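You operate a simulated robot arm through the tools that you are given. There is no shell and no other tool.

Carry out the task below with a simulated robot arm. There is one attempt and no reset: what you move stays moved.

## Task
Start a run, push STOP once the load rises, then let the ram down by the valve.
Fine: one run, the cube stays whole and inside; shut the valve again, zero the screen last, leave the power on.
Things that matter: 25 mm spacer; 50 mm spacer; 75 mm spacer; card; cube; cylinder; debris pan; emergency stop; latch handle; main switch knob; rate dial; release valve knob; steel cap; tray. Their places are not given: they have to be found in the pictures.

The check looks at the end state, three seconds after you hand in, the way a careful person would. Anything else that was tipped, shoved, dropped, spilled or broken makes it a failure.

## Robot
A 7-joint arm with a fingered hand, fixed in place. Base frame: the origin is at the foot of the arm, x ahead of it, y to its left, z up. Lengths are in mm, angles in rad, forces in N, time in s.
With the tool pointing down near the work surface it reaches from about 120 to 340 mm from the base axis. Its first joint turns from -2.007 to 2.007 rad. Payload 5 kg.
The TCP is the grasp point between the finger pads, 32 mm short of the fingertips. In the tool frame z runs along the fingers and y along their closing line. The gripper opens to 160 mm. The gripper's body begins 89 mm behind the TCP. The gripper is a hand of 4 fingers: y runs from the thumb to the fingers, the wrist lies at [0, 0, -267] in the tool frame, and closing takes about 1.5 s.
Orientation is that of the tool frame in the base frame, as [roll, pitch, yaw] about the fixed x, y, z axes, in that order (R = Rz(yaw) Ry(pitch) Rx(roll)). With the fingers straight down and closing along the base's y, the tool's x points along the base's -x, its y along +y and its z along -z.

## Interface
- The arm moves only by the tool drive_tool. Its argument "increments" is a list of rows, each an object of numbers (a shift or turn left out is 0, a gripper value left out holds the last): "dx", "dy", "dz": the shift along the tool's x, y, z in units of 250 mm (1.0 is 250 mm); "rx", "ry", "rz": the turn, a rotation vector about the tool's x, y, z in units of 60 degrees (1.0 is 60 degrees); "fingers": the opening in per cent of the stroke, from 0 (shut) to 100 (fully open). In form: [{"dx": .., "dy": .., "dz": .., "rx": .., "ry": .., "rz": .., "fingers": ..}, ...]. A call has 1 to 20 rows; each row is the pose to reach, as a shift and turn from the pose commanded when the call began, along the tool's axes at that moment. A call with a number of a shift or a turn outside -1 to 1 is refused whole. Each row takes 0.2 s and may step no farther than 50 mm and 0.15 rad from the row before; otherwise, or with a gripper value out of range, the whole call is refused. A pose out of reach is approached as far as the arm can. The call stops where the force on the tool passes 40 N (or 10 N more than at its start, if that is more) or the arm is blocked; 0.2 s more then pass. Each finger travels about 45 mm/s and halts on what it meets, pressing with about 31 N; the grip force reading is that of the motor and also rises with nothing between the fingers. The clock runs only during rows and for 0.2 s after the last one: add rows that repeat a pose to give the fingers time. It gives the time, the measured TCP pose, the force on the tool (base axes), the opening and the grip force at its end, in the units of the frame above (readings bear some noise), with the torque about the TCP (base axes, N m) and any sound that the robot's microphone picked up.
- Cameras (640 x 400 px; columns grow to the right, rows downward): "scene" is fixed at [212.1, -651, 1711.6]; the picture's right is [0.74, -0.67, 0.00], its down [-0.51, -0.56, -0.66] and it looks along [0.44, 0.49, -0.75] (base axes); focal length 254 px, centre (320, 200). "wrist" rides on the gripper at [80, -4, -114] in the tool frame; the picture's right is [0.05, 1.00, 0.00], its down [-0.82, 0.04, -0.58] and it looks along [-0.58, 0.03, 0.82] (tool axes); focal length 265 px, centre (320, 200).
- grab_frame(camera): a new picture of that camera. It takes no simulated time.
- slide_trunk(by): slides the trunk up (or, below 0, down) by that many mm; the arm rides with it, the base frame stays. It gives what a move gives, with no picture.
- set_grasp(shape): the hand has 4 fingers and takes this shape, open, in about a second: jaw (thumb against the fingers, like two jaws); tri (thumb and two fingers); tip (a fingertip pinch); poke (one finger out to press); point (the index stretched); flat (the hand flat); cup (the hand cupped); fist (a fist). The gripper value then closes the fingers along that shape, each until it touches; the sizes above hold for jaw. It gives what a move gives, with no picture.
- point_at(camera, pixels): for up to 12 pixels [column, row] of the newest picture of that camera ("zoom" is the newest enlarged one), the place [x, y, z] in the base frame of the surface seen there, good to about 2 mm, but the place of the scene camera against the robot may be out by one fixed shift of up to 12 mm in any direction. It takes no simulated time.
- zoom(camera, box): a new picture of the part [left, top, right, bottom] of that camera's present view, enlarged. It takes no simulated time.
- job_done(): hands the job in; it is judged then, once.

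Open the gripper and draw the arm clear of the work before you hand the job in, unless the task says otherwise.

The tools are called as a command line: name --argument value ..., lists and objects as JSON in quotes. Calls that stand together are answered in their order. drive_tool: Moves the arm, as the interface text tells. Its arguments: {"type":"object","properties":{"increments":{"type":"array"}},"required":["increments"]} The other tools are called the same way: slide_trunk (by) slides the trunk up or down; set_grasp (shape) gives the hand a shape; grab_frame (camera) takes a picture; point_at (camera, pixels) gives the place of the surface under pixels of a picture; zoom (camera, box) takes an enlarged picture of a part of a camera's view; job_done () hands the job in.

At the start:

```text
t: 0.0
ee_pos: [342.1, 364.5, 1348.9]
tcp_rot: [-3.141, -0.001, -3.14]
force: [-0.5, -1.0, 0.7]
wrist_torque: [-0.01, -0.01, -0.01]
grip_width: 160.1
grasp_force: 0.0
shape: jaw
trunk travel left (down, up): [-800.0, 190.0]
```

scene: 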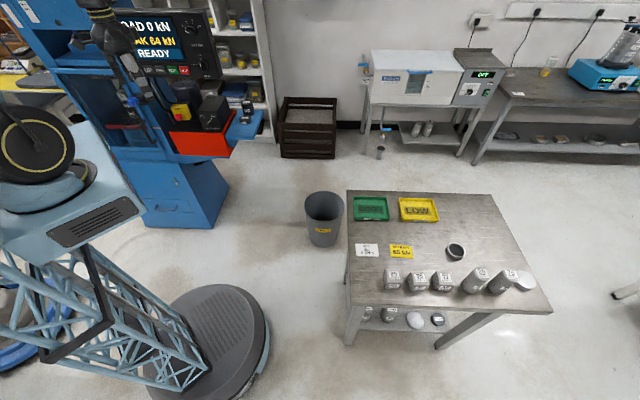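
wrist: 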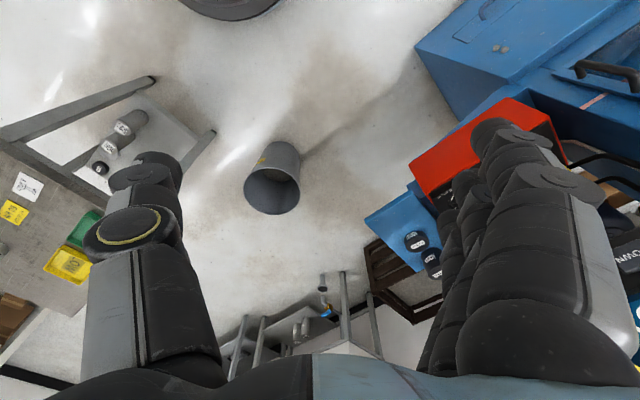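

The scene shows the blue press at the upper left with a screen (LOAD 0 kN, PEAK 64 kN, READY), around pixels (90-260, 0-160). I zoom on it to find the panel, the buttons and the valve.

zoom --camera "scene" --box '[80, 0, 280, 125]'

zoom --camera "scene" --box '[340, 180, 560, 340]'

zoom --camera "scene" --box '[110, 60, 230, 135]'

zoom --camera "wrist" --box '[360, 80, 640, 340]'

```text
3.20 times, centred on (180, 62) of scene
```

zoom: 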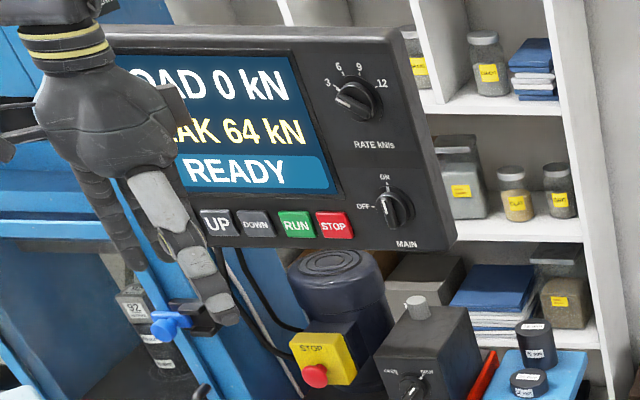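

```text
2.50 times, centred on (450, 260) of scene
```

zoom: 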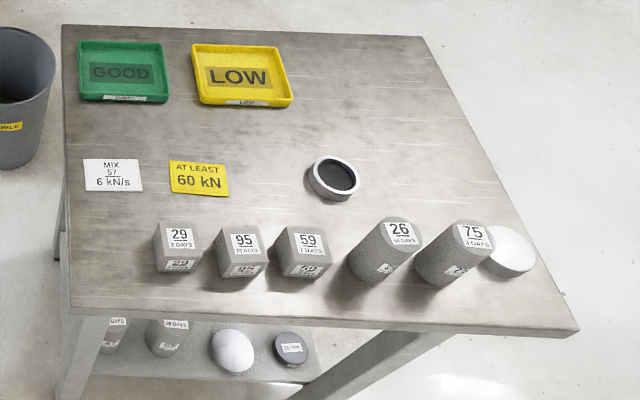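

```text
5.33 times, centred on (170, 98) of scene
```

zoom: 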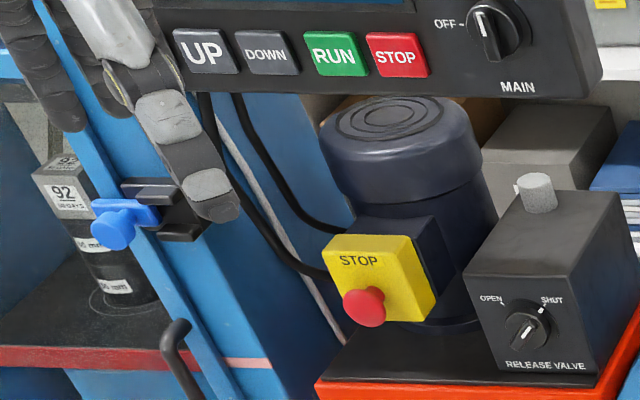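

```text
1.54 times, centred on (500, 210) of wrist
```

zoom: 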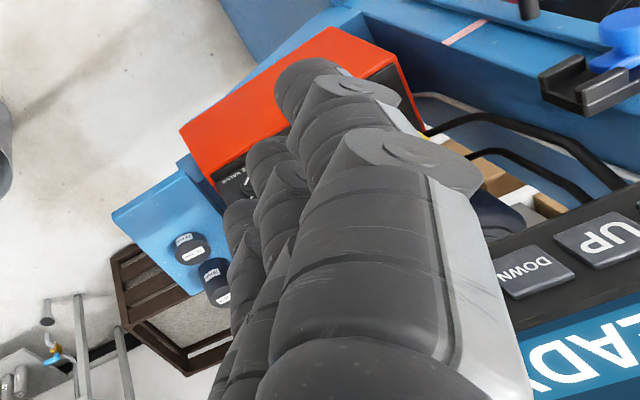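

The panel carries UP, DOWN, RUN and STOP keys, a rate dial and a main knob; the valve knob is on the black block below. I zoom closer on each part to read the pointers and the screen text.

zoom --camera "scene" --box '[180, 5, 225, 33]'

zoom --camera "scene" --box '[185, 50, 225, 80]'

zoom --camera "scene" --box '[192, 108, 232, 134]'

zoom --camera "scene" --box '[90, 80, 170, 160]'

zoom --camera "scene" --box '[0, 0, 120, 120]'

zoom --camera "scene" --box '[110, 0, 230, 80]'

```text
14.22 times, centred on (202, 19) of scene
```

zoom: 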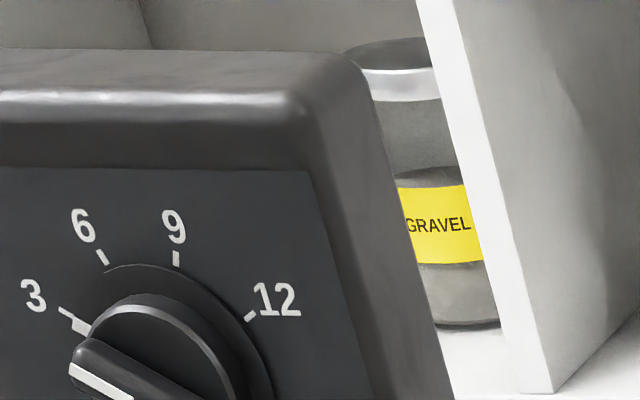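

```text
13.33 times, centred on (205, 65) of scene
```

zoom: 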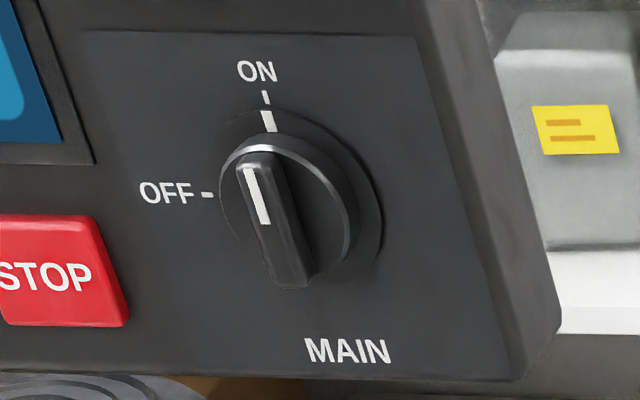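

```text
15.38 times, centred on (212, 121) of scene
```

zoom: 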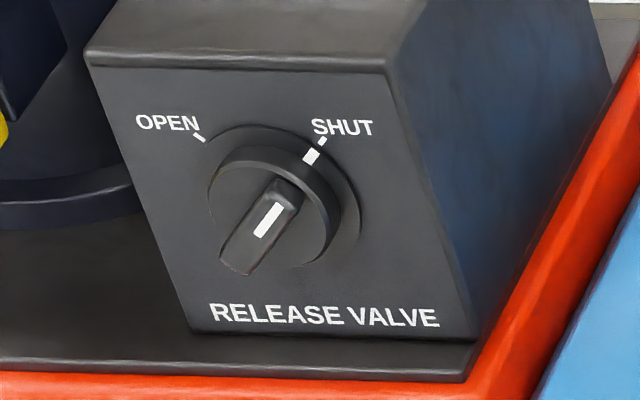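

```text
5.00 times, centred on (130, 120) of scene
```

zoom: 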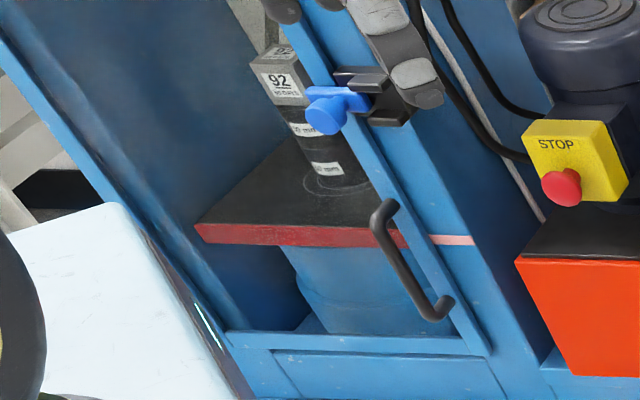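

```text
3.33 times, centred on (60, 60) of scene
```

zoom: 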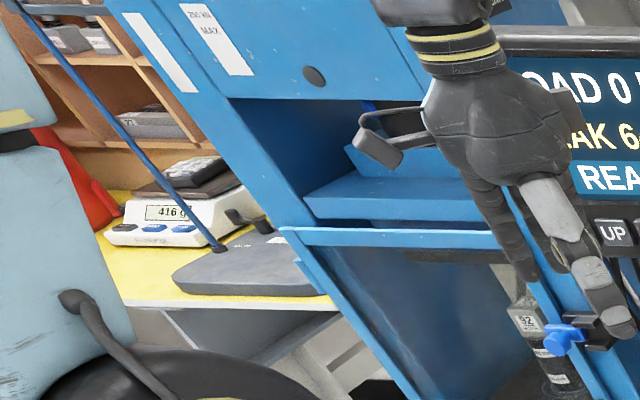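

```text
5.00 times, centred on (170, 40) of scene
```

zoom: 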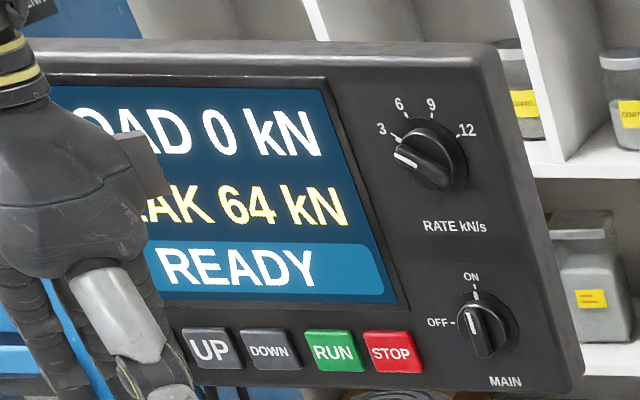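

The hand hides the left end of the panel (around (110-130, 60)), where another key may sit. I take places on the panel, the valve block and the door from the scene picture.

grab_frame --camera "scene"

point_at --camera "scene" --pixels '[[152, 70], [164, 70], [177, 70], [188, 70], [204, 67], [196, 31], [211, 121], [191, 90], [181, 116], [132, 102], [216, 77], [225, 74]]'

point_at --camera "scene" --pixels '[[146, 97], [166, 130], [172, 143], [128, 94], [130, 107], [218, 98], [206, 102], [200, 15], [140, 20], [170, 65], [240, 110], [138, 135]]'

```text
taken
```

scene: 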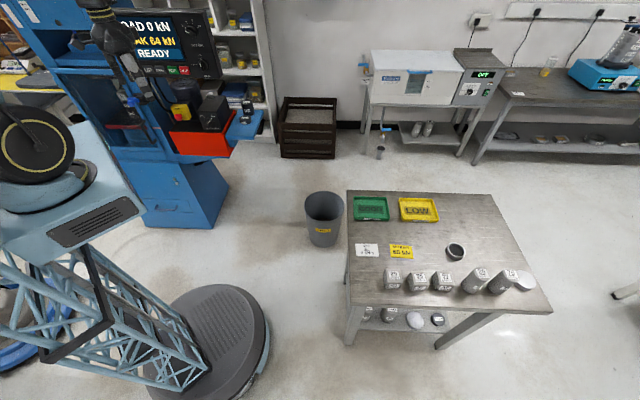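

```text
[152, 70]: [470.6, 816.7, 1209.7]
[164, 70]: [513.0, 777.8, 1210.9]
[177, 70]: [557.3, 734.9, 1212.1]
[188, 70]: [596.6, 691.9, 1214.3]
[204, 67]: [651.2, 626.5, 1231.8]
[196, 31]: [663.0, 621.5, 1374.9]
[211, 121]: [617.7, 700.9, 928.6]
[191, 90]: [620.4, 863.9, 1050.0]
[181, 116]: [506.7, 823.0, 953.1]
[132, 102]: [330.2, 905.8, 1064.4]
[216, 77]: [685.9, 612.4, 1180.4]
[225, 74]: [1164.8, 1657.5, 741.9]
```

```text
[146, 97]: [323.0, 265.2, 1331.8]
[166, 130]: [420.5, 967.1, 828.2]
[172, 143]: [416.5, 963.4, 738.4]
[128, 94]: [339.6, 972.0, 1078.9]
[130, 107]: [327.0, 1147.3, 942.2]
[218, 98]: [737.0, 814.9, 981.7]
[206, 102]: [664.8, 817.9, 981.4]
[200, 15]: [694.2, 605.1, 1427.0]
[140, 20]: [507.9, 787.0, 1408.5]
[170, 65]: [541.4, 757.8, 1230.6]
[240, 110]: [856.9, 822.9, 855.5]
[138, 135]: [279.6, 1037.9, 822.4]
```

The panel is a vertical plane facing the robot at about 45° heading; keys UP (148,69), DOWN (160,70), RUN (172,70), STOP (184,70) sit at z≈1210. I shape the hand to poke while still in free space and look at where the fingertip goes.

set_grasp --shape "poke"

grab_frame --camera "wrist"

zoom --camera "scene" --box '[60, 0, 200, 100]'

```text
t: 0.9
ee_pos: [342.7, 365.2, 1349.0]
tcp_rot: [-3.141, 0.0, -3.141]
force: [-0.4, -0.3, -0.1]
wrist_torque: [0.01, -0.02, -0.01]
grip_width: 0.2
grasp_force: 0.1
shape: poke
trunk travel left (down, up): [-800.0, 190.0]
```

```text
taken
```

wrist: 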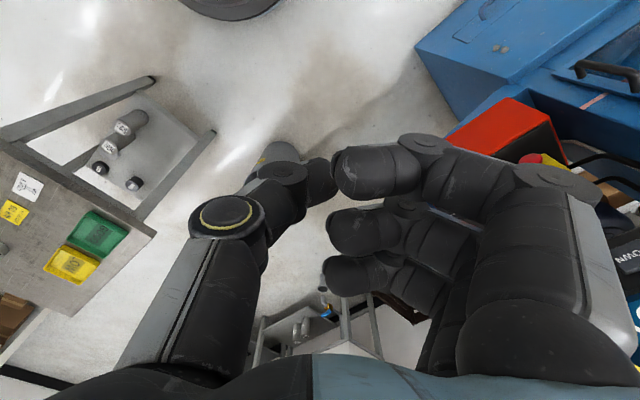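

```text
4.00 times, centred on (130, 50) of scene
```

zoom: 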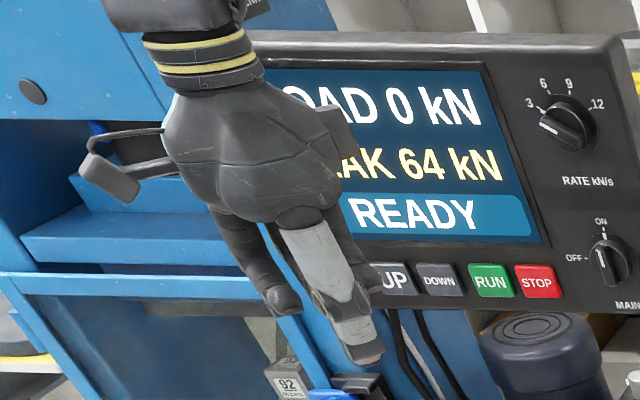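

In poke the three fingers look half curled toward the thumb (tips near (380,170), (360,230), (350,275)), with no clearly straight finger. I try the point shape for comparison.

set_grasp --shape "point"

grab_frame --camera "wrist"

zoom --camera "scene" --box '[60, 0, 200, 100]'

```text
t: 1.8
ee_pos: [341.9, 365.1, 1347.9]
tcp_rot: [-3.141, 0.0, -3.14]
force: [-0.7, 0.4, 0.0]
wrist_torque: [0.03, -0.04, 0.0]
grip_width: 152.1
grasp_force: 0.0
shape: point
trunk travel left (down, up): [-800.0, 190.0]
```

```text
taken
```

wrist: 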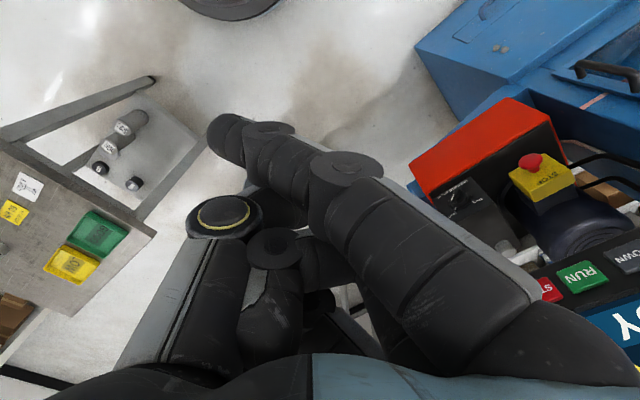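

```text
4.00 times, centred on (130, 50) of scene
```

zoom: 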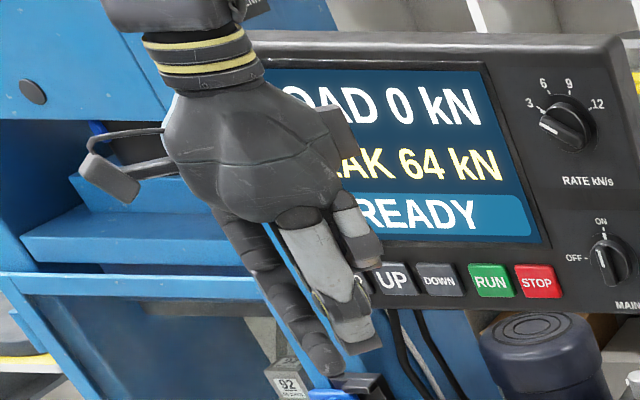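

In point the index is stretched, its tip near (225,130) in the wrist view, with the other fingers folded. I measure the tip and joints to know the offset from the TCP.

point_at --camera "wrist" --pixels '[[215, 135], [225, 118], [225, 135], [235, 125], [235, 145], [270, 160], [350, 170], [225, 220], [275, 245], [320, 300]]'

point_at --camera "wrist" --pixels '[[550, 290], [580, 276], [630, 262], [478, 200], [532, 160], [545, 180]]'

point_at --camera "scene" --pixels '[[148, 69], [160, 70], [172, 70], [184, 70]]'

```text
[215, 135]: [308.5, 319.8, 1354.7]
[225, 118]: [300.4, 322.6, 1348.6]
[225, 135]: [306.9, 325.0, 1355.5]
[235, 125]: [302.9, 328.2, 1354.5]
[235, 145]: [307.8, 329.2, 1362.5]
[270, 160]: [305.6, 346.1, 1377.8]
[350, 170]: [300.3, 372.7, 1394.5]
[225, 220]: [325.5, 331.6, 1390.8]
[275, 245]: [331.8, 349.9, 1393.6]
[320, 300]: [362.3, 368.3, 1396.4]
```

```text
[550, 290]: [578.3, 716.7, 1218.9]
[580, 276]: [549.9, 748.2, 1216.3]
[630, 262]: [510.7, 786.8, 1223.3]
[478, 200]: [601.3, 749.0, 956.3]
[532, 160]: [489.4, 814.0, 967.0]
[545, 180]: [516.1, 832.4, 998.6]
```

```text
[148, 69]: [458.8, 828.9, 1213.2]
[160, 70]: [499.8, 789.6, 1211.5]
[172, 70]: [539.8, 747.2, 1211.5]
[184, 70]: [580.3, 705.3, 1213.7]
```

The point index slants about 50° off the tool axis, so it is awkward for pressing; in poke the index tip lay near (340,172), almost on the tool axis. I go back to poke and measure its tip.

set_grasp --shape "poke"

zoom --camera "wrist" --box '[240, 110, 480, 320]'

grab_frame --camera "wrist"

point_at --camera "wrist" --pixels '[[337, 165], [345, 160], [345, 175], [350, 190], [370, 170], [410, 165], [320, 175], [322, 190], [300, 190], [335, 230], [330, 275], [450, 180]]'

```text
t: 2.7
ee_pos: [341.7, 365.4, 1348.6]
tcp_rot: [3.14, 0.0, 3.141]
force: [0.0, 0.4, -0.2]
wrist_torque: [0.03, 0.01, 0.01]
grip_width: 0.1
grasp_force: 0.2
shape: poke
trunk travel left (down, up): [-800.0, 190.0]
```

```text
1.90 times, centred on (360, 215) of wrist
```

zoom: 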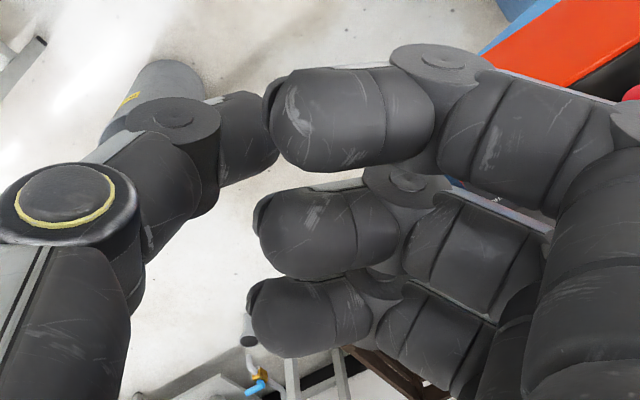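

```text
taken
```

wrist: 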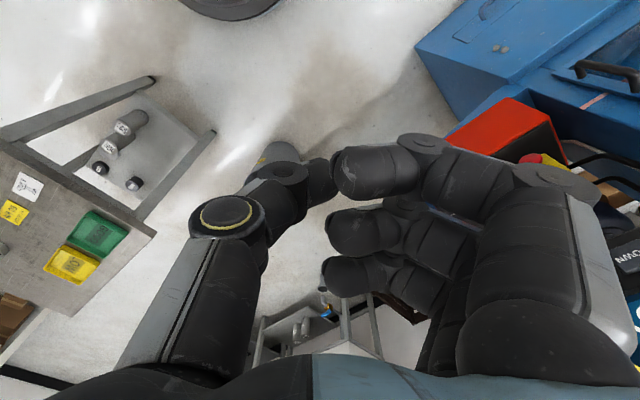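

```text
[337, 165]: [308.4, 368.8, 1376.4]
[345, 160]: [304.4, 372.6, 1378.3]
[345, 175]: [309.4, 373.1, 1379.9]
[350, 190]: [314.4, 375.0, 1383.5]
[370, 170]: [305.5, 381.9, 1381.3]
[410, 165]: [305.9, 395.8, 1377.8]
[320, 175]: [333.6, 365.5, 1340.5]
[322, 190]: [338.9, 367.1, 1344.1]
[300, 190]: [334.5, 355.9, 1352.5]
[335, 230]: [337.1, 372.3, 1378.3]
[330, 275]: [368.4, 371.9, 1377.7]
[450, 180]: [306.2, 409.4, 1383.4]
```

In poke it is the thumb that stands out, its tip near the TCP (333,365,1340), while the fingers are folded back at z≈1378. I also check the tip shape, which I may need for the valve knob.

set_grasp --shape "tip"

grab_frame --camera "wrist"

zoom --camera "scene" --box '[60, 0, 200, 100]'

```text
t: 3.6
ee_pos: [341.7, 365.1, 1348.8]
tcp_rot: [-3.141, -0.001, -3.14]
force: [-0.6, 0.3, 0.6]
wrist_torque: [0.0, -0.01, 0.0]
grip_width: 159.9
grasp_force: 0.0
shape: tip
trunk travel left (down, up): [-800.0, 190.0]
```

```text
taken
```

wrist: 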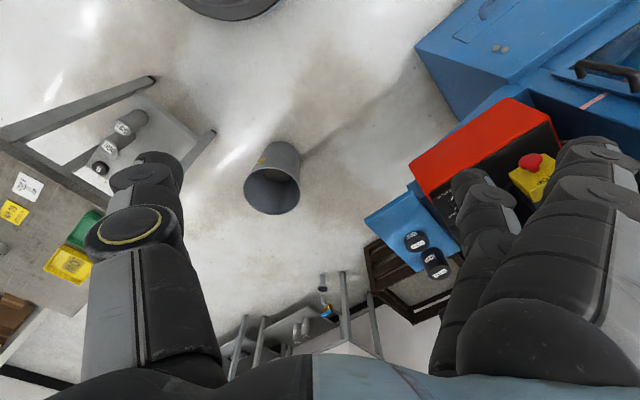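

```text
4.00 times, centred on (130, 50) of scene
```

zoom: 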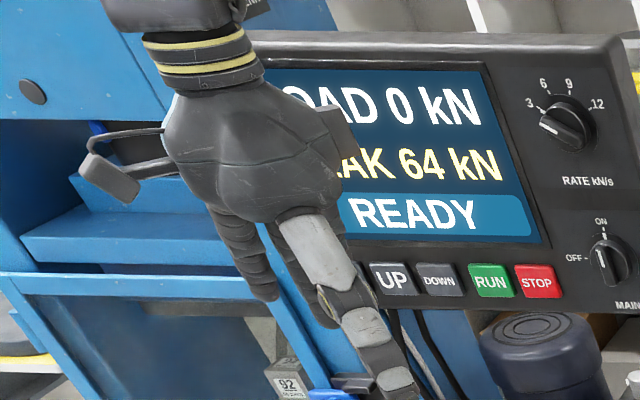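

Tip opens to 160 mm. I close it in the air to about 12% to see what the fingertips look like near closure.

drive_tool --increments '[{"fingers": 12}, {"fingers": 12}, {"fingers": 12}, {"fingers": 12}, {"fingers": 12}, {"fingers": 12}, {"fingers": 12}, {"fingers": 12}]'

grab_frame --camera "wrist"

zoom --camera "scene" --box '[60, 0, 200, 100]'

```text
t: 5.4
ee_pos: [342.3, 365.6, 1348.9]
tcp_rot: [-3.141, 0.002, -3.141]
force: [-0.3, 0.7, 0.6]
wrist_torque: [-0.02, 0.02, 0.0]
grip_width: 19.9
grasp_force: 0.1
shape: tip
trunk travel left (down, up): [-800.0, 190.0]
```

```text
taken
```

wrist: 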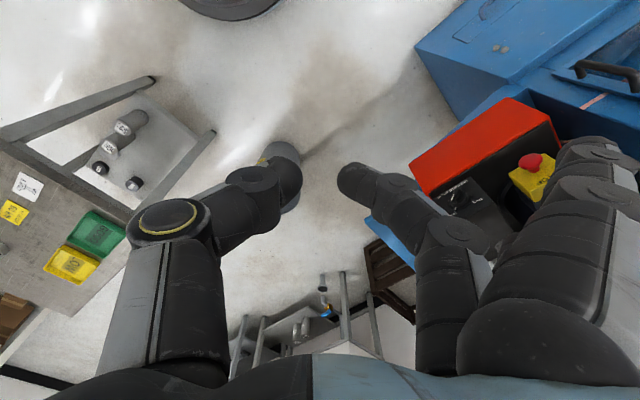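

```text
4.00 times, centred on (130, 50) of scene
```

zoom: 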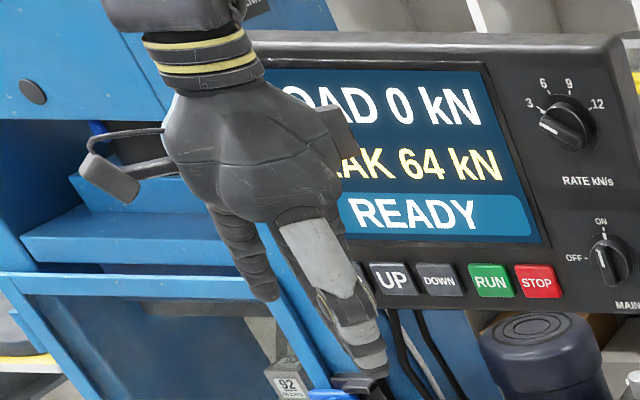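

In tip, the thumb and one finger meet on the axis while two fingers stay straight. For pressing, poke is better; I switch to it and turn the hand 45° toward the panel while drifting a little forward, all in free space.

set_grasp --shape "poke"

drive_tool --increments '[{"dx": -0.05, "dy": 0.035, "rz": -0.125}, {"dx": -0.1, "dy": 0.07, "rz": -0.25}, {"dx": -0.15, "dy": 0.11, "rz": -0.375}, {"dx": -0.2, "dy": 0.15, "rz": -0.5}, {"dx": -0.25, "dy": 0.18, "rz": -0.625}, {"dx": -0.3, "dy": 0.21, "rz": -0.755}]'

grab_frame --camera "scene"

grab_frame --camera "wrist"

```text
t: 6.3
ee_pos: [341.9, 364.3, 1349.5]
tcp_rot: [3.141, 0.002, 3.141]
force: [-0.3, 0.0, 0.1]
wrist_torque: [-0.06, 0.02, 0.01]
grip_width: 0.2
grasp_force: 0.1
shape: poke
trunk travel left (down, up): [-800.0, 190.0]
```

```text
t: 7.7
ee_pos: [417.7, 420.6, 1348.9]
tcp_rot: [-3.141, 0.0, -2.347]
force: [0.2, -0.2, 0.7]
wrist_torque: [0.01, -0.01, 0.02]
grip_width: 0.0
grasp_force: 0.1
shape: poke
trunk travel left (down, up): [-800.0, 190.0]
```

```text
taken
```

scene: 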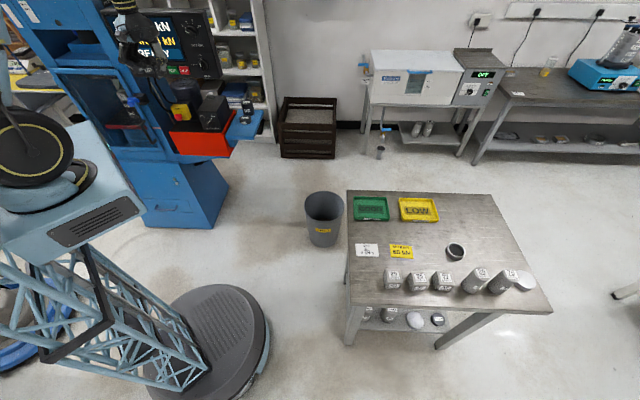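

```text
taken
```

wrist: 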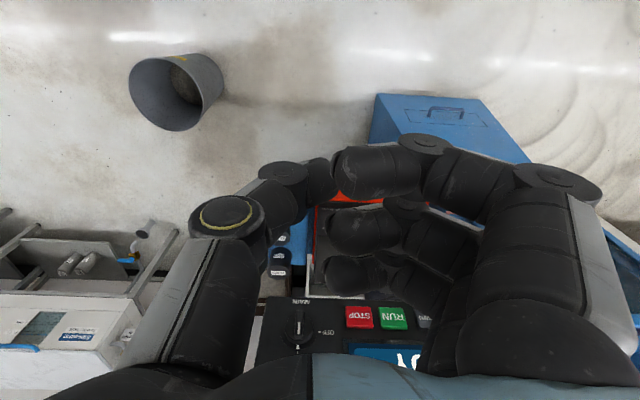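

The yaw went as commanded (-2.347). Now the left end of the panel is less hidden in the scene view near (125,50); I zoom there.

zoom --camera "scene" --box '[50, 0, 190, 110]'

zoom --camera "wrist" --box '[260, 240, 460, 380]'

```text
3.64 times, centred on (120, 55) of scene
```

zoom: 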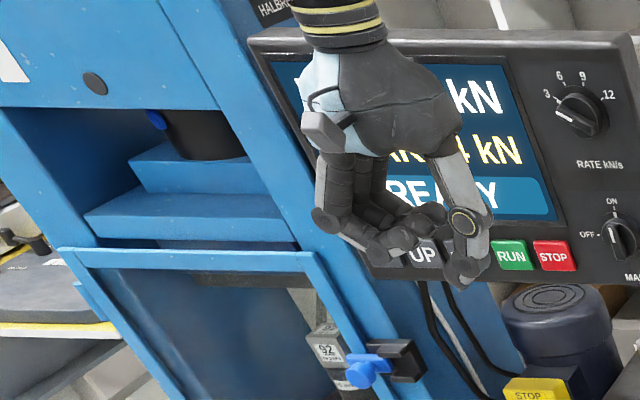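

```text
2.86 times, centred on (360, 310) of wrist
```

zoom: 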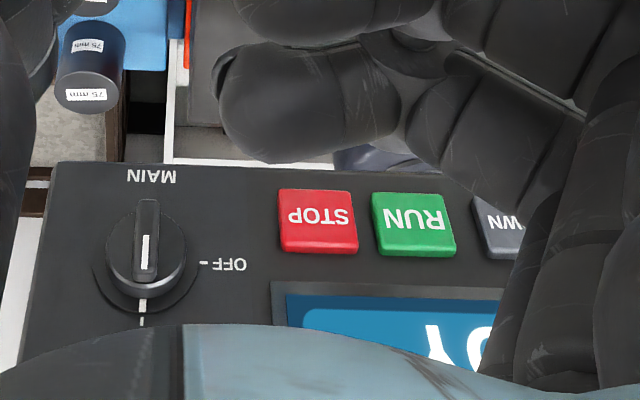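

The panel's lower row holds only UP, DOWN, RUN, STOP. I now pitch the hand up by 60° toward horizontal while moving forward to about 700 mm and lowering a bit, still more than 180 mm off the panel.

drive_tool --increments '[{"dx": -0.05, "dz": 0.04, "ry": -0.125}, {"dx": -0.1, "dz": 0.08, "ry": -0.25}, {"dx": -0.15, "dz": 0.12, "ry": -0.375}, {"dx": -0.2, "dz": 0.16, "ry": -0.5}, {"dx": -0.25, "dz": 0.2, "ry": -0.625}, {"dx": -0.3, "dz": 0.24, "ry": -0.75}, {"dx": -0.35, "dz": 0.28, "ry": -0.875}, {"dx": -0.4, "dz": 0.32, "ry": -1.0}]'

grab_frame --camera "scene"

grab_frame --camera "wrist"

```text
t: 9.7
ee_pos: [524.6, 452.9, 1271.6]
tcp_rot: [3.141, 1.054, -2.431]
force: [0.2, 0.9, 0.1]
wrist_torque: [0.01, 0.01, 0.06]
grip_width: 0.0
grasp_force: 0.2
shape: poke
trunk travel left (down, up): [-800.0, 190.0]
stopped in row 8: the arm was blocked; the commanded pose is now the measured one
```

```text
taken
```

scene: 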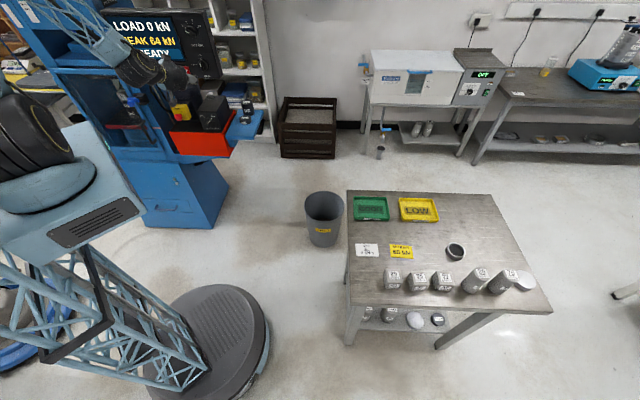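

```text
taken
```

wrist: 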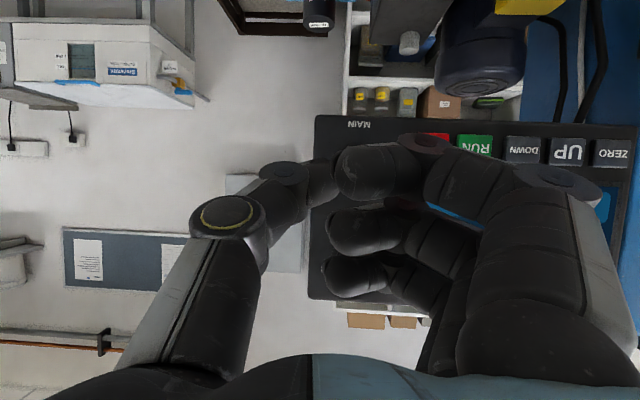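

A ZERO key shows at (612,152) in the wrist view, left of UP. The arm ran into a joint limit (drifted right, yaw -2.43); the forearm comes from above, so I lower the trunk 200 mm to let the wrist flatten.

slide_trunk --by -200

grab_frame --camera "scene"

grab_frame --camera "wrist"

```text
t: 11.9
ee_pos: [523.5, 455.5, 1072.1]
tcp_rot: [-3.14, 1.051, -2.427]
force: [-0.4, 0.2, 0.1]
wrist_torque: [-0.02, -0.03, 0.0]
grip_width: 0.0
grasp_force: 0.1
shape: poke
trunk travel left (down, up): [-600.0, 390.0]
```

```text
taken
```

scene: 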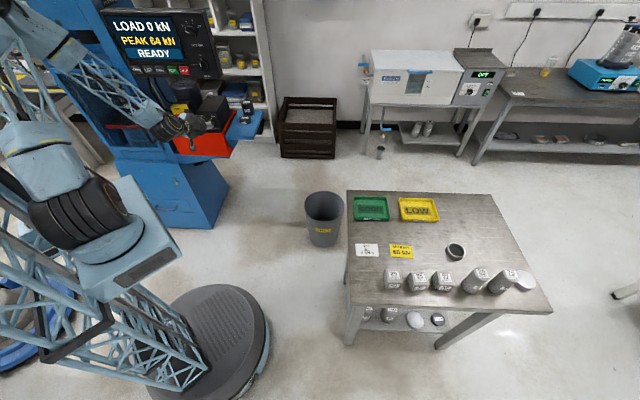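

```text
taken
```

wrist: 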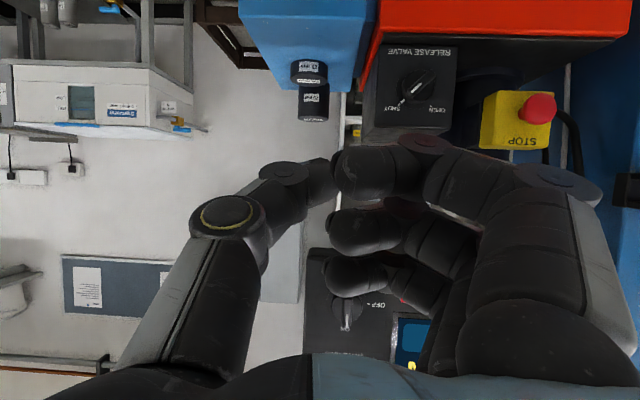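

Now the whole screen is in view (LOAD 0 kN, PEAK 64 kN, READY) and the arm clears it. I zoom on the panel and the arm to read the layout and the elbow pose.

zoom --camera "scene" --box '[90, 0, 240, 94]'

zoom --camera "scene" --box '[0, 0, 260, 260]'

point_at --camera "wrist" --pixels '[[410, 90], [420, 55], [450, 70], [370, 115], [540, 105], [510, 110], [480, 20], [330, 70], [310, 100]]'

```text
4.26 times, centred on (165, 47) of scene
```

zoom: 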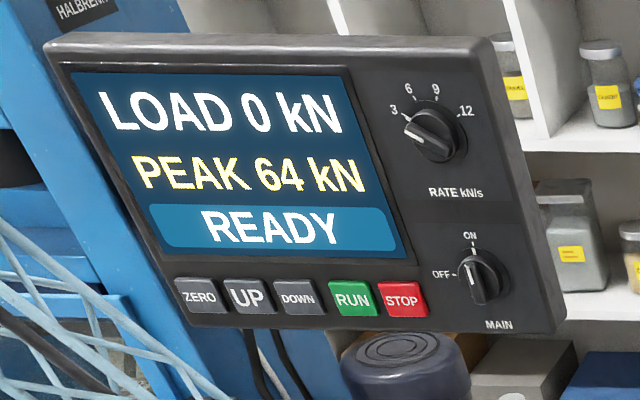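

```text
1.54 times, centred on (130, 130) of scene
```

zoom: 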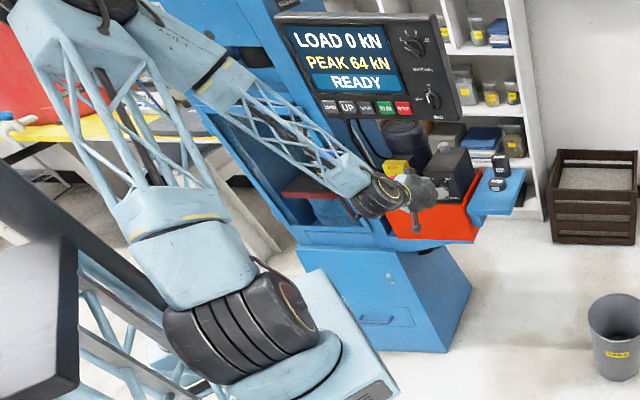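

```text
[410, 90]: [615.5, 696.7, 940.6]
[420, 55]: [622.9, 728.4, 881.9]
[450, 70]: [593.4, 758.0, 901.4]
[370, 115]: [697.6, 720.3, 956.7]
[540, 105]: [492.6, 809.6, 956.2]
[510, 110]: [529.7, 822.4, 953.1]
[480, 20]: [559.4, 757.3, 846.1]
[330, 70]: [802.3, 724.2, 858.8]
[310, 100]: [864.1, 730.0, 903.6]
```

The key row is ZERO, UP, DOWN, RUN, STOP. I read the arm's elbow, shoulder and wrist places from the last zoom to judge how it can reach the panel.

point_at --camera "zoom" --pixels '[[240, 330], [290, 300], [200, 260], [100, 10], [75, 30], [220, 80], [350, 175], [375, 195], [400, 190], [360, 370], [440, 190], [415, 230]]'

```text
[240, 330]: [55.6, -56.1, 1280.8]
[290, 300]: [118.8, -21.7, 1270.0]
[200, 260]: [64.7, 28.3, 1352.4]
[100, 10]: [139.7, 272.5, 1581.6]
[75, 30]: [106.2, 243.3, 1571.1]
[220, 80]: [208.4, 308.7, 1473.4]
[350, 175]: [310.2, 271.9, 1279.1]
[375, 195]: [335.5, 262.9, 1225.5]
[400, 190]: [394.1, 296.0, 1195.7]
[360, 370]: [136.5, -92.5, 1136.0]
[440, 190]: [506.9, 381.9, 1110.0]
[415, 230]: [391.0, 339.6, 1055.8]
```

The shoulder is at about z≈1250 and both arm links are about 450 mm, so a lower trunk will make the forearm flatter. I lower it another 200 mm; the hand stays about 240 mm in front of the machine.

slide_trunk --by -200

```text
t: 14.0
ee_pos: [523.6, 455.8, 872.0]
tcp_rot: [-3.14, 1.051, -2.427]
force: [-0.3, 0.0, -0.5]
wrist_torque: [-0.03, 0.01, 0.0]
grip_width: 0.0
grasp_force: 0.0
shape: poke
trunk travel left (down, up): [-400.0, 590.0]
```

The hand is at z=872 now. I raise the TCP by 220 mm and shift it left toward the RUN key's line, keeping the orientation, to see whether the arm follows freely.

drive_tool --increments '[{"dx": -0.13, "dy": 0.0665, "dz": -0.069}, {"dx": -0.26, "dy": 0.133, "dz": -0.138}, {"dx": -0.39, "dy": 0.1995, "dz": -0.207}, {"dx": -0.52, "dy": 0.266, "dz": -0.276}, {"dx": -0.65, "dy": 0.3325, "dz": -0.345}, {"dx": -0.778, "dy": 0.399, "dz": -0.413}]'

grab_frame --camera "scene"

```text
t: 15.4
ee_pos: [476.1, 525.8, 1105.0]
tcp_rot: [3.094, 1.056, -2.493]
force: [0.0, -0.2, 0.3]
wrist_torque: [0.01, 0.04, 0.04]
grip_width: 0.0
grasp_force: 0.0
shape: poke
trunk travel left (down, up): [-400.0, 590.0]
```

```text
taken
```

scene: 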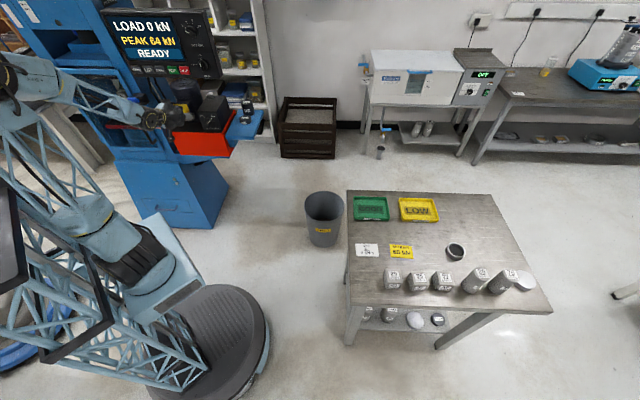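

The arm did not quite reach (yaw -2.49 instead of -2.43, position off by 10-18 mm), so a joint is at its limit. I test a roll of +30° about the tool axis to see if the error shrinks.

drive_tool --increments '[{"rz": 0.125}, {"rz": 0.25}, {"rz": 0.375}, {"rz": 0.5}, {"rz": 0.5}]'

```text
t: 16.6
ee_pos: [463.4, 537.0, 1091.5]
tcp_rot: [2.427, 0.852, 2.999]
force: [-0.2, -0.3, -0.1]
wrist_torque: [0.0, 0.02, 0.02]
grip_width: 0.3
grasp_force: 0.0
shape: poke
trunk travel left (down, up): [-400.0, 590.0]
```

With the roll the position is exact now, so the last joint had been at its limit and positive rz is the free way. I turn the hand to point horizontally at the panel (camera side left, thumb below) and move to about 130 mm in front of RUN.

drive_tool --increments '[{"dx": -0.033, "dy": 0.067, "dz": -0.002, "rx": -0.054, "ry": -0.022, "rz": 0.106}, {"dx": -0.066, "dy": 0.134, "dz": -0.003, "rx": -0.108, "ry": -0.043, "rz": 0.213}, {"dx": -0.099, "dy": 0.201, "dz": -0.005, "rx": -0.162, "ry": -0.065, "rz": 0.319}, {"dx": -0.132, "dy": 0.268, "dz": -0.007, "rx": -0.216, "ry": -0.087, "rz": 0.426}, {"dx": -0.165, "dy": 0.334, "dz": -0.009, "rx": -0.271, "ry": -0.108, "rz": 0.532}, {"dx": -0.198, "dy": 0.401, "dz": -0.01, "rx": -0.325, "ry": -0.13, "rz": 0.639}, {"dx": -0.231, "dy": 0.468, "dz": -0.012, "rx": -0.379, "ry": -0.152, "rz": 0.745}, {"dx": -0.264, "dy": 0.535, "dz": -0.014, "rx": -0.433, "ry": -0.173, "rz": 0.852}, {"dx": -0.297, "dy": 0.602, "dz": -0.0155, "rx": -0.487, "ry": -0.195, "rz": 0.958}, {"dx": -0.297, "dy": 0.602, "dz": -0.0155, "rx": -0.487, "ry": -0.195, "rz": 0.958}]'

grab_frame --camera "scene"

grab_frame --camera "wrist"

```text
t: 18.8
ee_pos: [450.5, 649.2, 1213.7]
tcp_rot: [1.57, -0.002, 2.362]
force: [-0.1, 1.0, 0.7]
wrist_torque: [-0.02, -0.01, -0.02]
grip_width: 0.4
grasp_force: 0.0
shape: poke
trunk travel left (down, up): [-400.0, 590.0]
```

```text
taken
```

scene: 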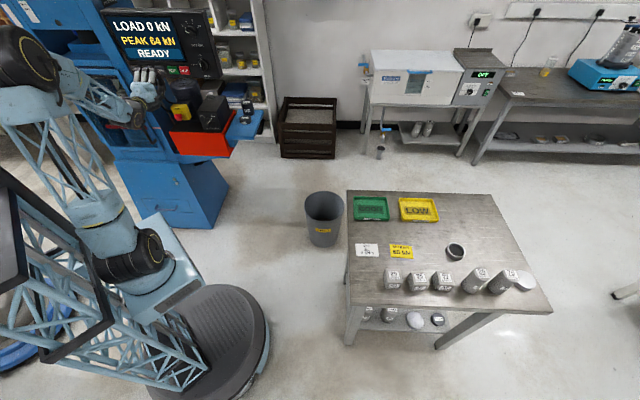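

```text
taken
```

wrist: 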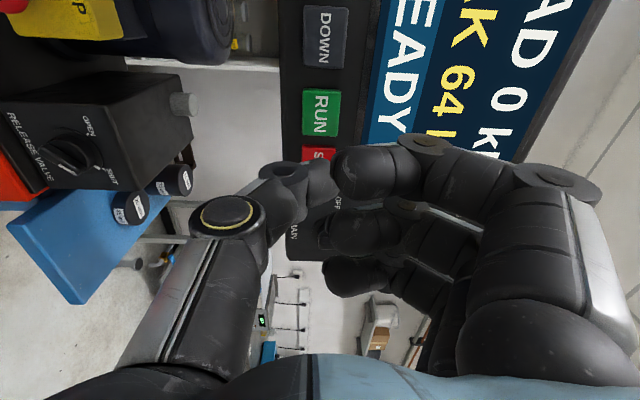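

The pose is reached and the wrist view shows RUN at (320,112), DOWN at (323,37), STOP at (318,153) and the valve knob at (72,152). I measure these with the wrist camera.

point_at --camera "wrist" --pixels '[[320, 112], [308, 112], [332, 112], [323, 37], [318, 153], [290, 100], [355, 110], [72, 152], [60, 150], [100, 150], [400, 100], [350, 30]]'

zoom --camera "wrist" --box '[220, 0, 440, 220]'

zoom --camera "wrist" --box '[0, 60, 220, 220]'

```text
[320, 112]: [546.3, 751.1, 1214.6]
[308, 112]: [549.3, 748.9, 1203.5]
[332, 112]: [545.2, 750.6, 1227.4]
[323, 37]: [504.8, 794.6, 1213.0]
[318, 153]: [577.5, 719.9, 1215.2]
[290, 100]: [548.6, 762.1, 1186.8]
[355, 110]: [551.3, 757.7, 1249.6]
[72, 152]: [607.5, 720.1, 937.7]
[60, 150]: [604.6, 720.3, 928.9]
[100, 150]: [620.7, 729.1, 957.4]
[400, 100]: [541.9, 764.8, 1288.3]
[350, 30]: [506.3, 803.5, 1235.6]
```

```text
1.82 times, centred on (330, 110) of wrist
```

zoom: 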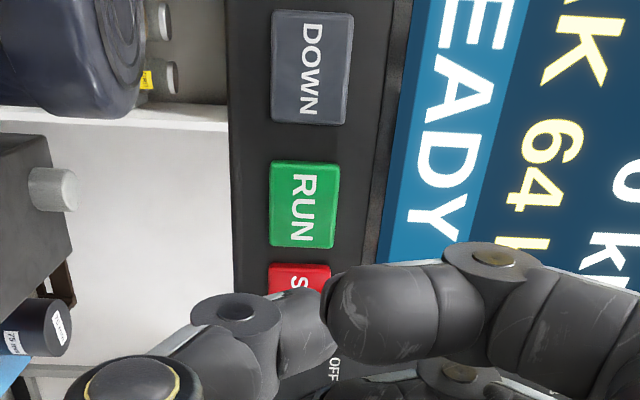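

```text
2.50 times, centred on (110, 140) of wrist
```

zoom: 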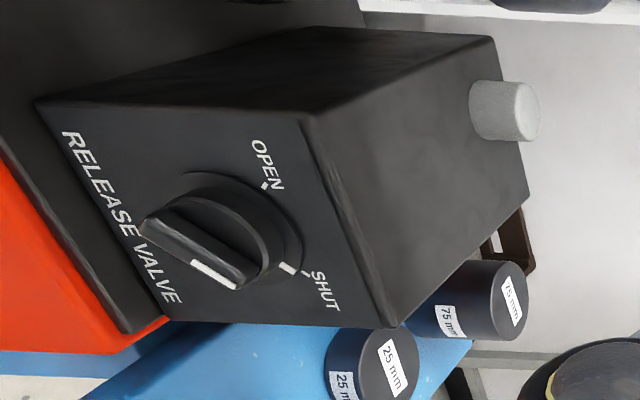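

RUN's centre is at (546.3,751.1,1214.6), about 918 mm along the heading, and the keys are 60 mm apart. I check the thumb tip's place relative to the TCP from the side with a scene zoom.

zoom --camera "scene" --box '[110, 50, 210, 112]'

zoom --camera "wrist" --box '[240, 130, 400, 230]'

```text
6.40 times, centred on (160, 81) of scene
```

zoom: 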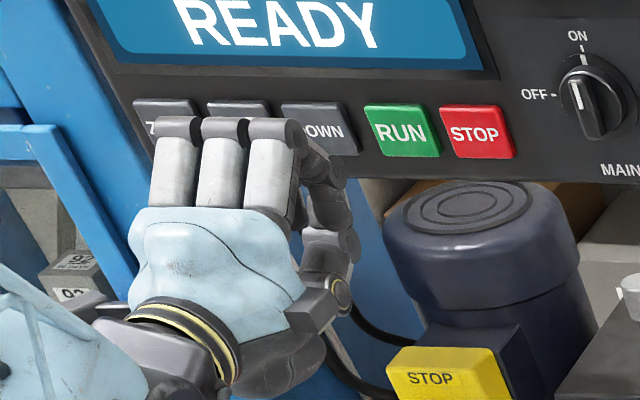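

```text
4.00 times, centred on (320, 180) of wrist
```

zoom: 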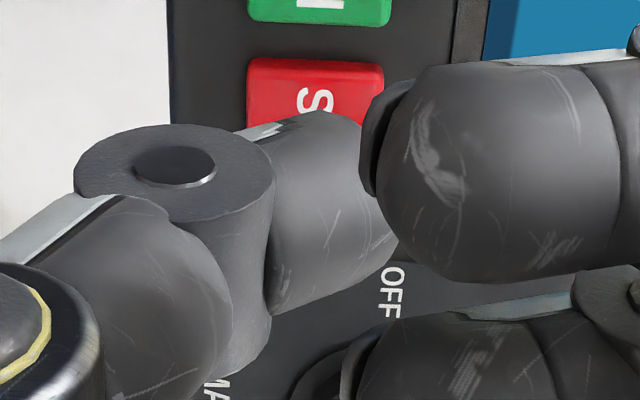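

The thumb's end segment runs from (180,170) to (390,200) in this wrist zoom, its tip just under the index tip. I measure points along it to know how far it leads the TCP.

point_at --camera "zoom" --pixels '[[320, 125], [345, 130], [300, 200], [340, 250], [375, 220], [385, 235], [280, 290], [175, 160], [370, 170], [420, 150], [500, 100], [360, 120]]'

```text
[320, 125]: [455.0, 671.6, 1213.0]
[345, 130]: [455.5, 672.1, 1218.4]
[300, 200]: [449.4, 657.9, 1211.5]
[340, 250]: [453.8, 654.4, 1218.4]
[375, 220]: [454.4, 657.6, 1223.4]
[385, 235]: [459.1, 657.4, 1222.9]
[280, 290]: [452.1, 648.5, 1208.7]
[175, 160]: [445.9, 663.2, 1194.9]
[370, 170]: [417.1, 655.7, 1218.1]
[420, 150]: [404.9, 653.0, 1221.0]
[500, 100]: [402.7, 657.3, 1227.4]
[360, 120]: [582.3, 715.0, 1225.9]
```

The thumb front leads the TCP by about 20-25 mm and is about 24 mm wide, centred within a few mm of the axis. Before pressing anything I check the door, the latch and the stack in the chamber with a zoom.

zoom --camera "scene" --box '[60, 40, 180, 160]'

zoom --camera "scene" --box '[100, 80, 150, 115]'

```text
3.33 times, centred on (120, 100) of scene
```

zoom: 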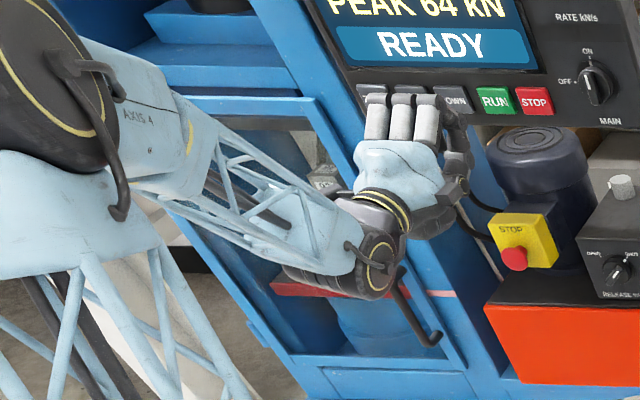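

```text
11.43 times, centred on (125, 98) of scene
```

zoom: 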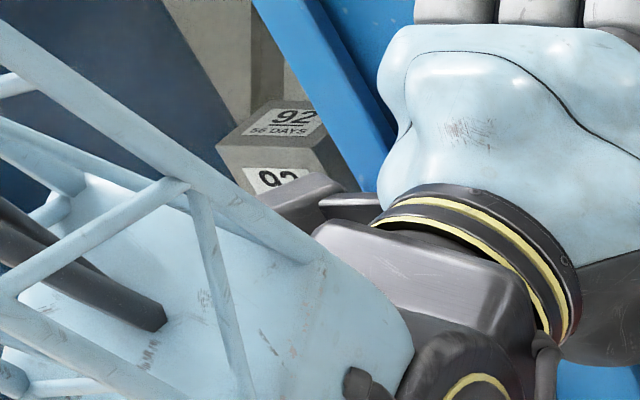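

The door frame looks shut with the blue latch in its keeper, and cube 92 stands inside; the screen reads READY. I approach RUN to about 15 mm before expected contact.

drive_tool --increments '[{"dx": 0.007, "dy": -0.006, "dz": 0.1}, {"dx": 0.014, "dy": -0.012, "dz": 0.2}, {"dx": 0.014, "dy": -0.012, "dz": 0.3}, {"dx": 0.014, "dy": -0.012, "dz": 0.36}, {"dx": 0.014, "dy": -0.012, "dz": 0.4}]'

grab_frame --camera "wrist"

zoom --camera "wrist" --box '[200, 60, 420, 240]'

zoom --camera "scene" --box '[110, 40, 210, 102]'

```text
t: 20.0
ee_pos: [519.6, 722.7, 1211.6]
tcp_rot: [1.57, 0.0, 2.362]
force: [0.5, 0.1, -0.2]
wrist_torque: [-0.04, -0.01, 0.0]
grip_width: 0.0
grasp_force: 0.1
shape: poke
trunk travel left (down, up): [-400.0, 590.0]
```

```text
taken
```

wrist: 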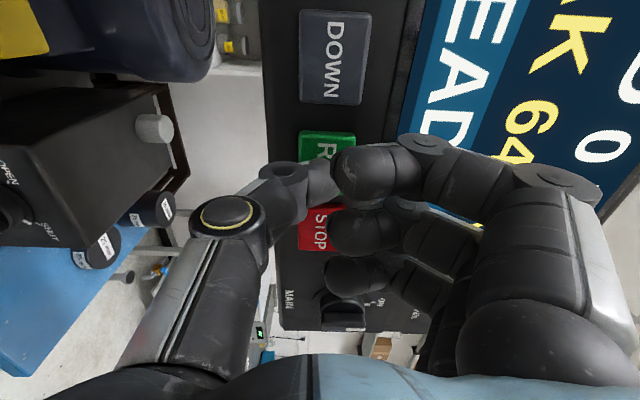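

```text
2.22 times, centred on (310, 150) of wrist
```

zoom: 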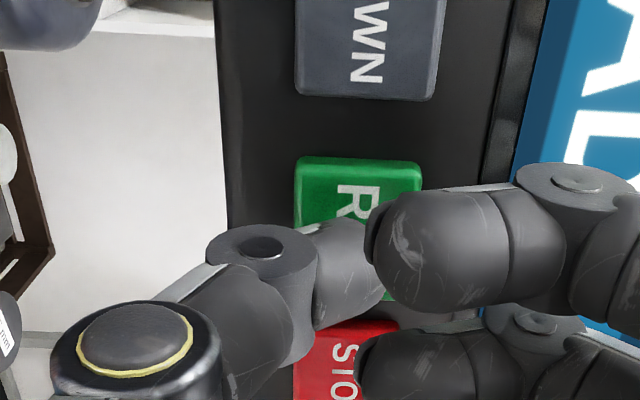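

```text
6.40 times, centred on (160, 71) of scene
```

zoom: 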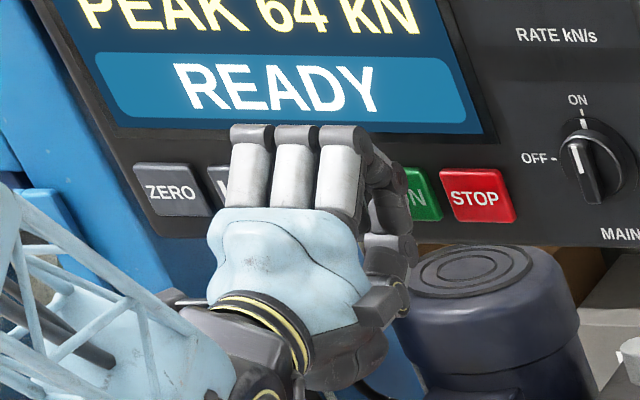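

The thumb now covers RUN (green seen at (325,145) behind it), d≈879, no force yet. I creep forward 10 mm and watch force and sound.

drive_tool --increments '[{"dz": 0.012}, {"dz": 0.024}, {"dz": 0.032}, {"dz": 0.04}]'

zoom --camera "scene" --box '[90, 0, 240, 94]'

```text
t: 21.0
ee_pos: [526.9, 728.6, 1209.9]
tcp_rot: [1.57, 0.002, 2.362]
force: [-2.6, -4.9, -2.0]
wrist_torque: [-0.03, 0.0, -0.03]
grip_width: 0.0
grasp_force: 0.0
shape: poke
trunk travel left (down, up): [-400.0, 590.0]
heard: click
```

```text
4.26 times, centred on (165, 47) of scene
```

zoom: 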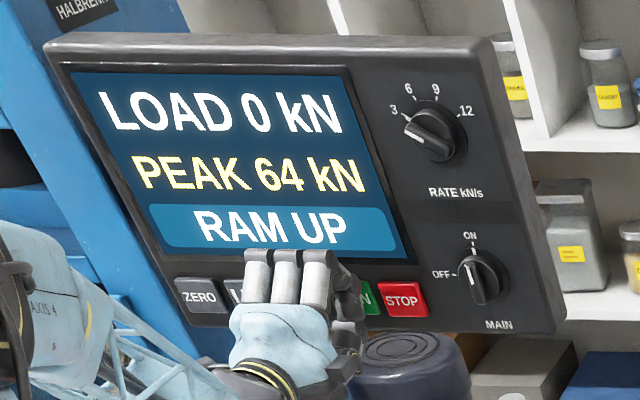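

Click heard and the screen says RAM UP: the run has started with LOAD 0 kN. I back off 12 mm, move 60 mm right to sit about 7 mm in front of STOP.

drive_tool --increments '[{"dz": -0.06}, {"dx": -0.12, "dz": -0.06}, {"dx": -0.24, "dz": -0.06}, {"dx": -0.24, "dz": -0.035}]'

zoom --camera "scene" --box '[90, 0, 240, 94]'

grab_frame --camera "wrist"

```text
t: 22.0
ee_pos: [563.9, 680.8, 1210.9]
tcp_rot: [1.571, 0.001, 2.361]
force: [-0.3, -0.5, 0.1]
wrist_torque: [0.02, 0.01, -0.02]
grip_width: 0.0
grasp_force: 0.1
shape: poke
trunk travel left (down, up): [-400.0, 590.0]
```

```text
4.26 times, centred on (165, 47) of scene
```

zoom: 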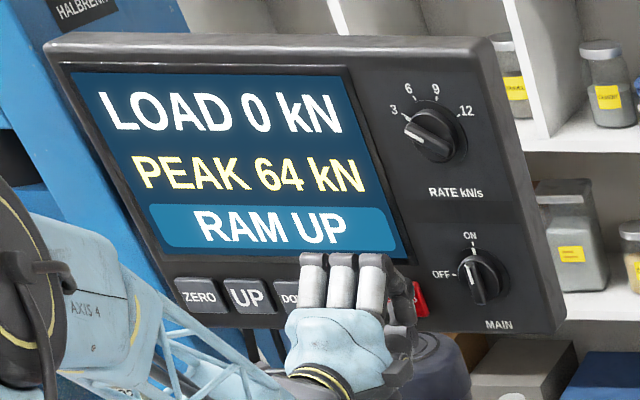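

```text
taken
```

wrist: 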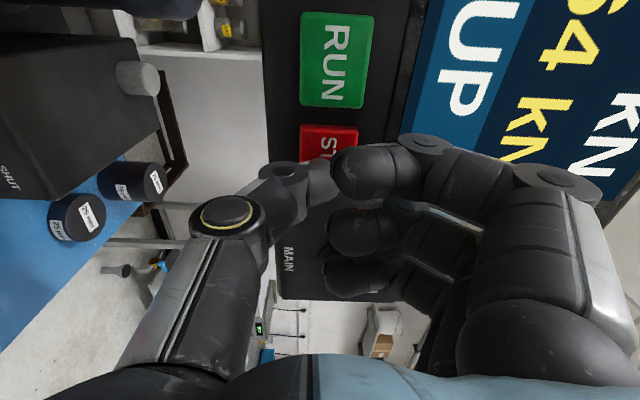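

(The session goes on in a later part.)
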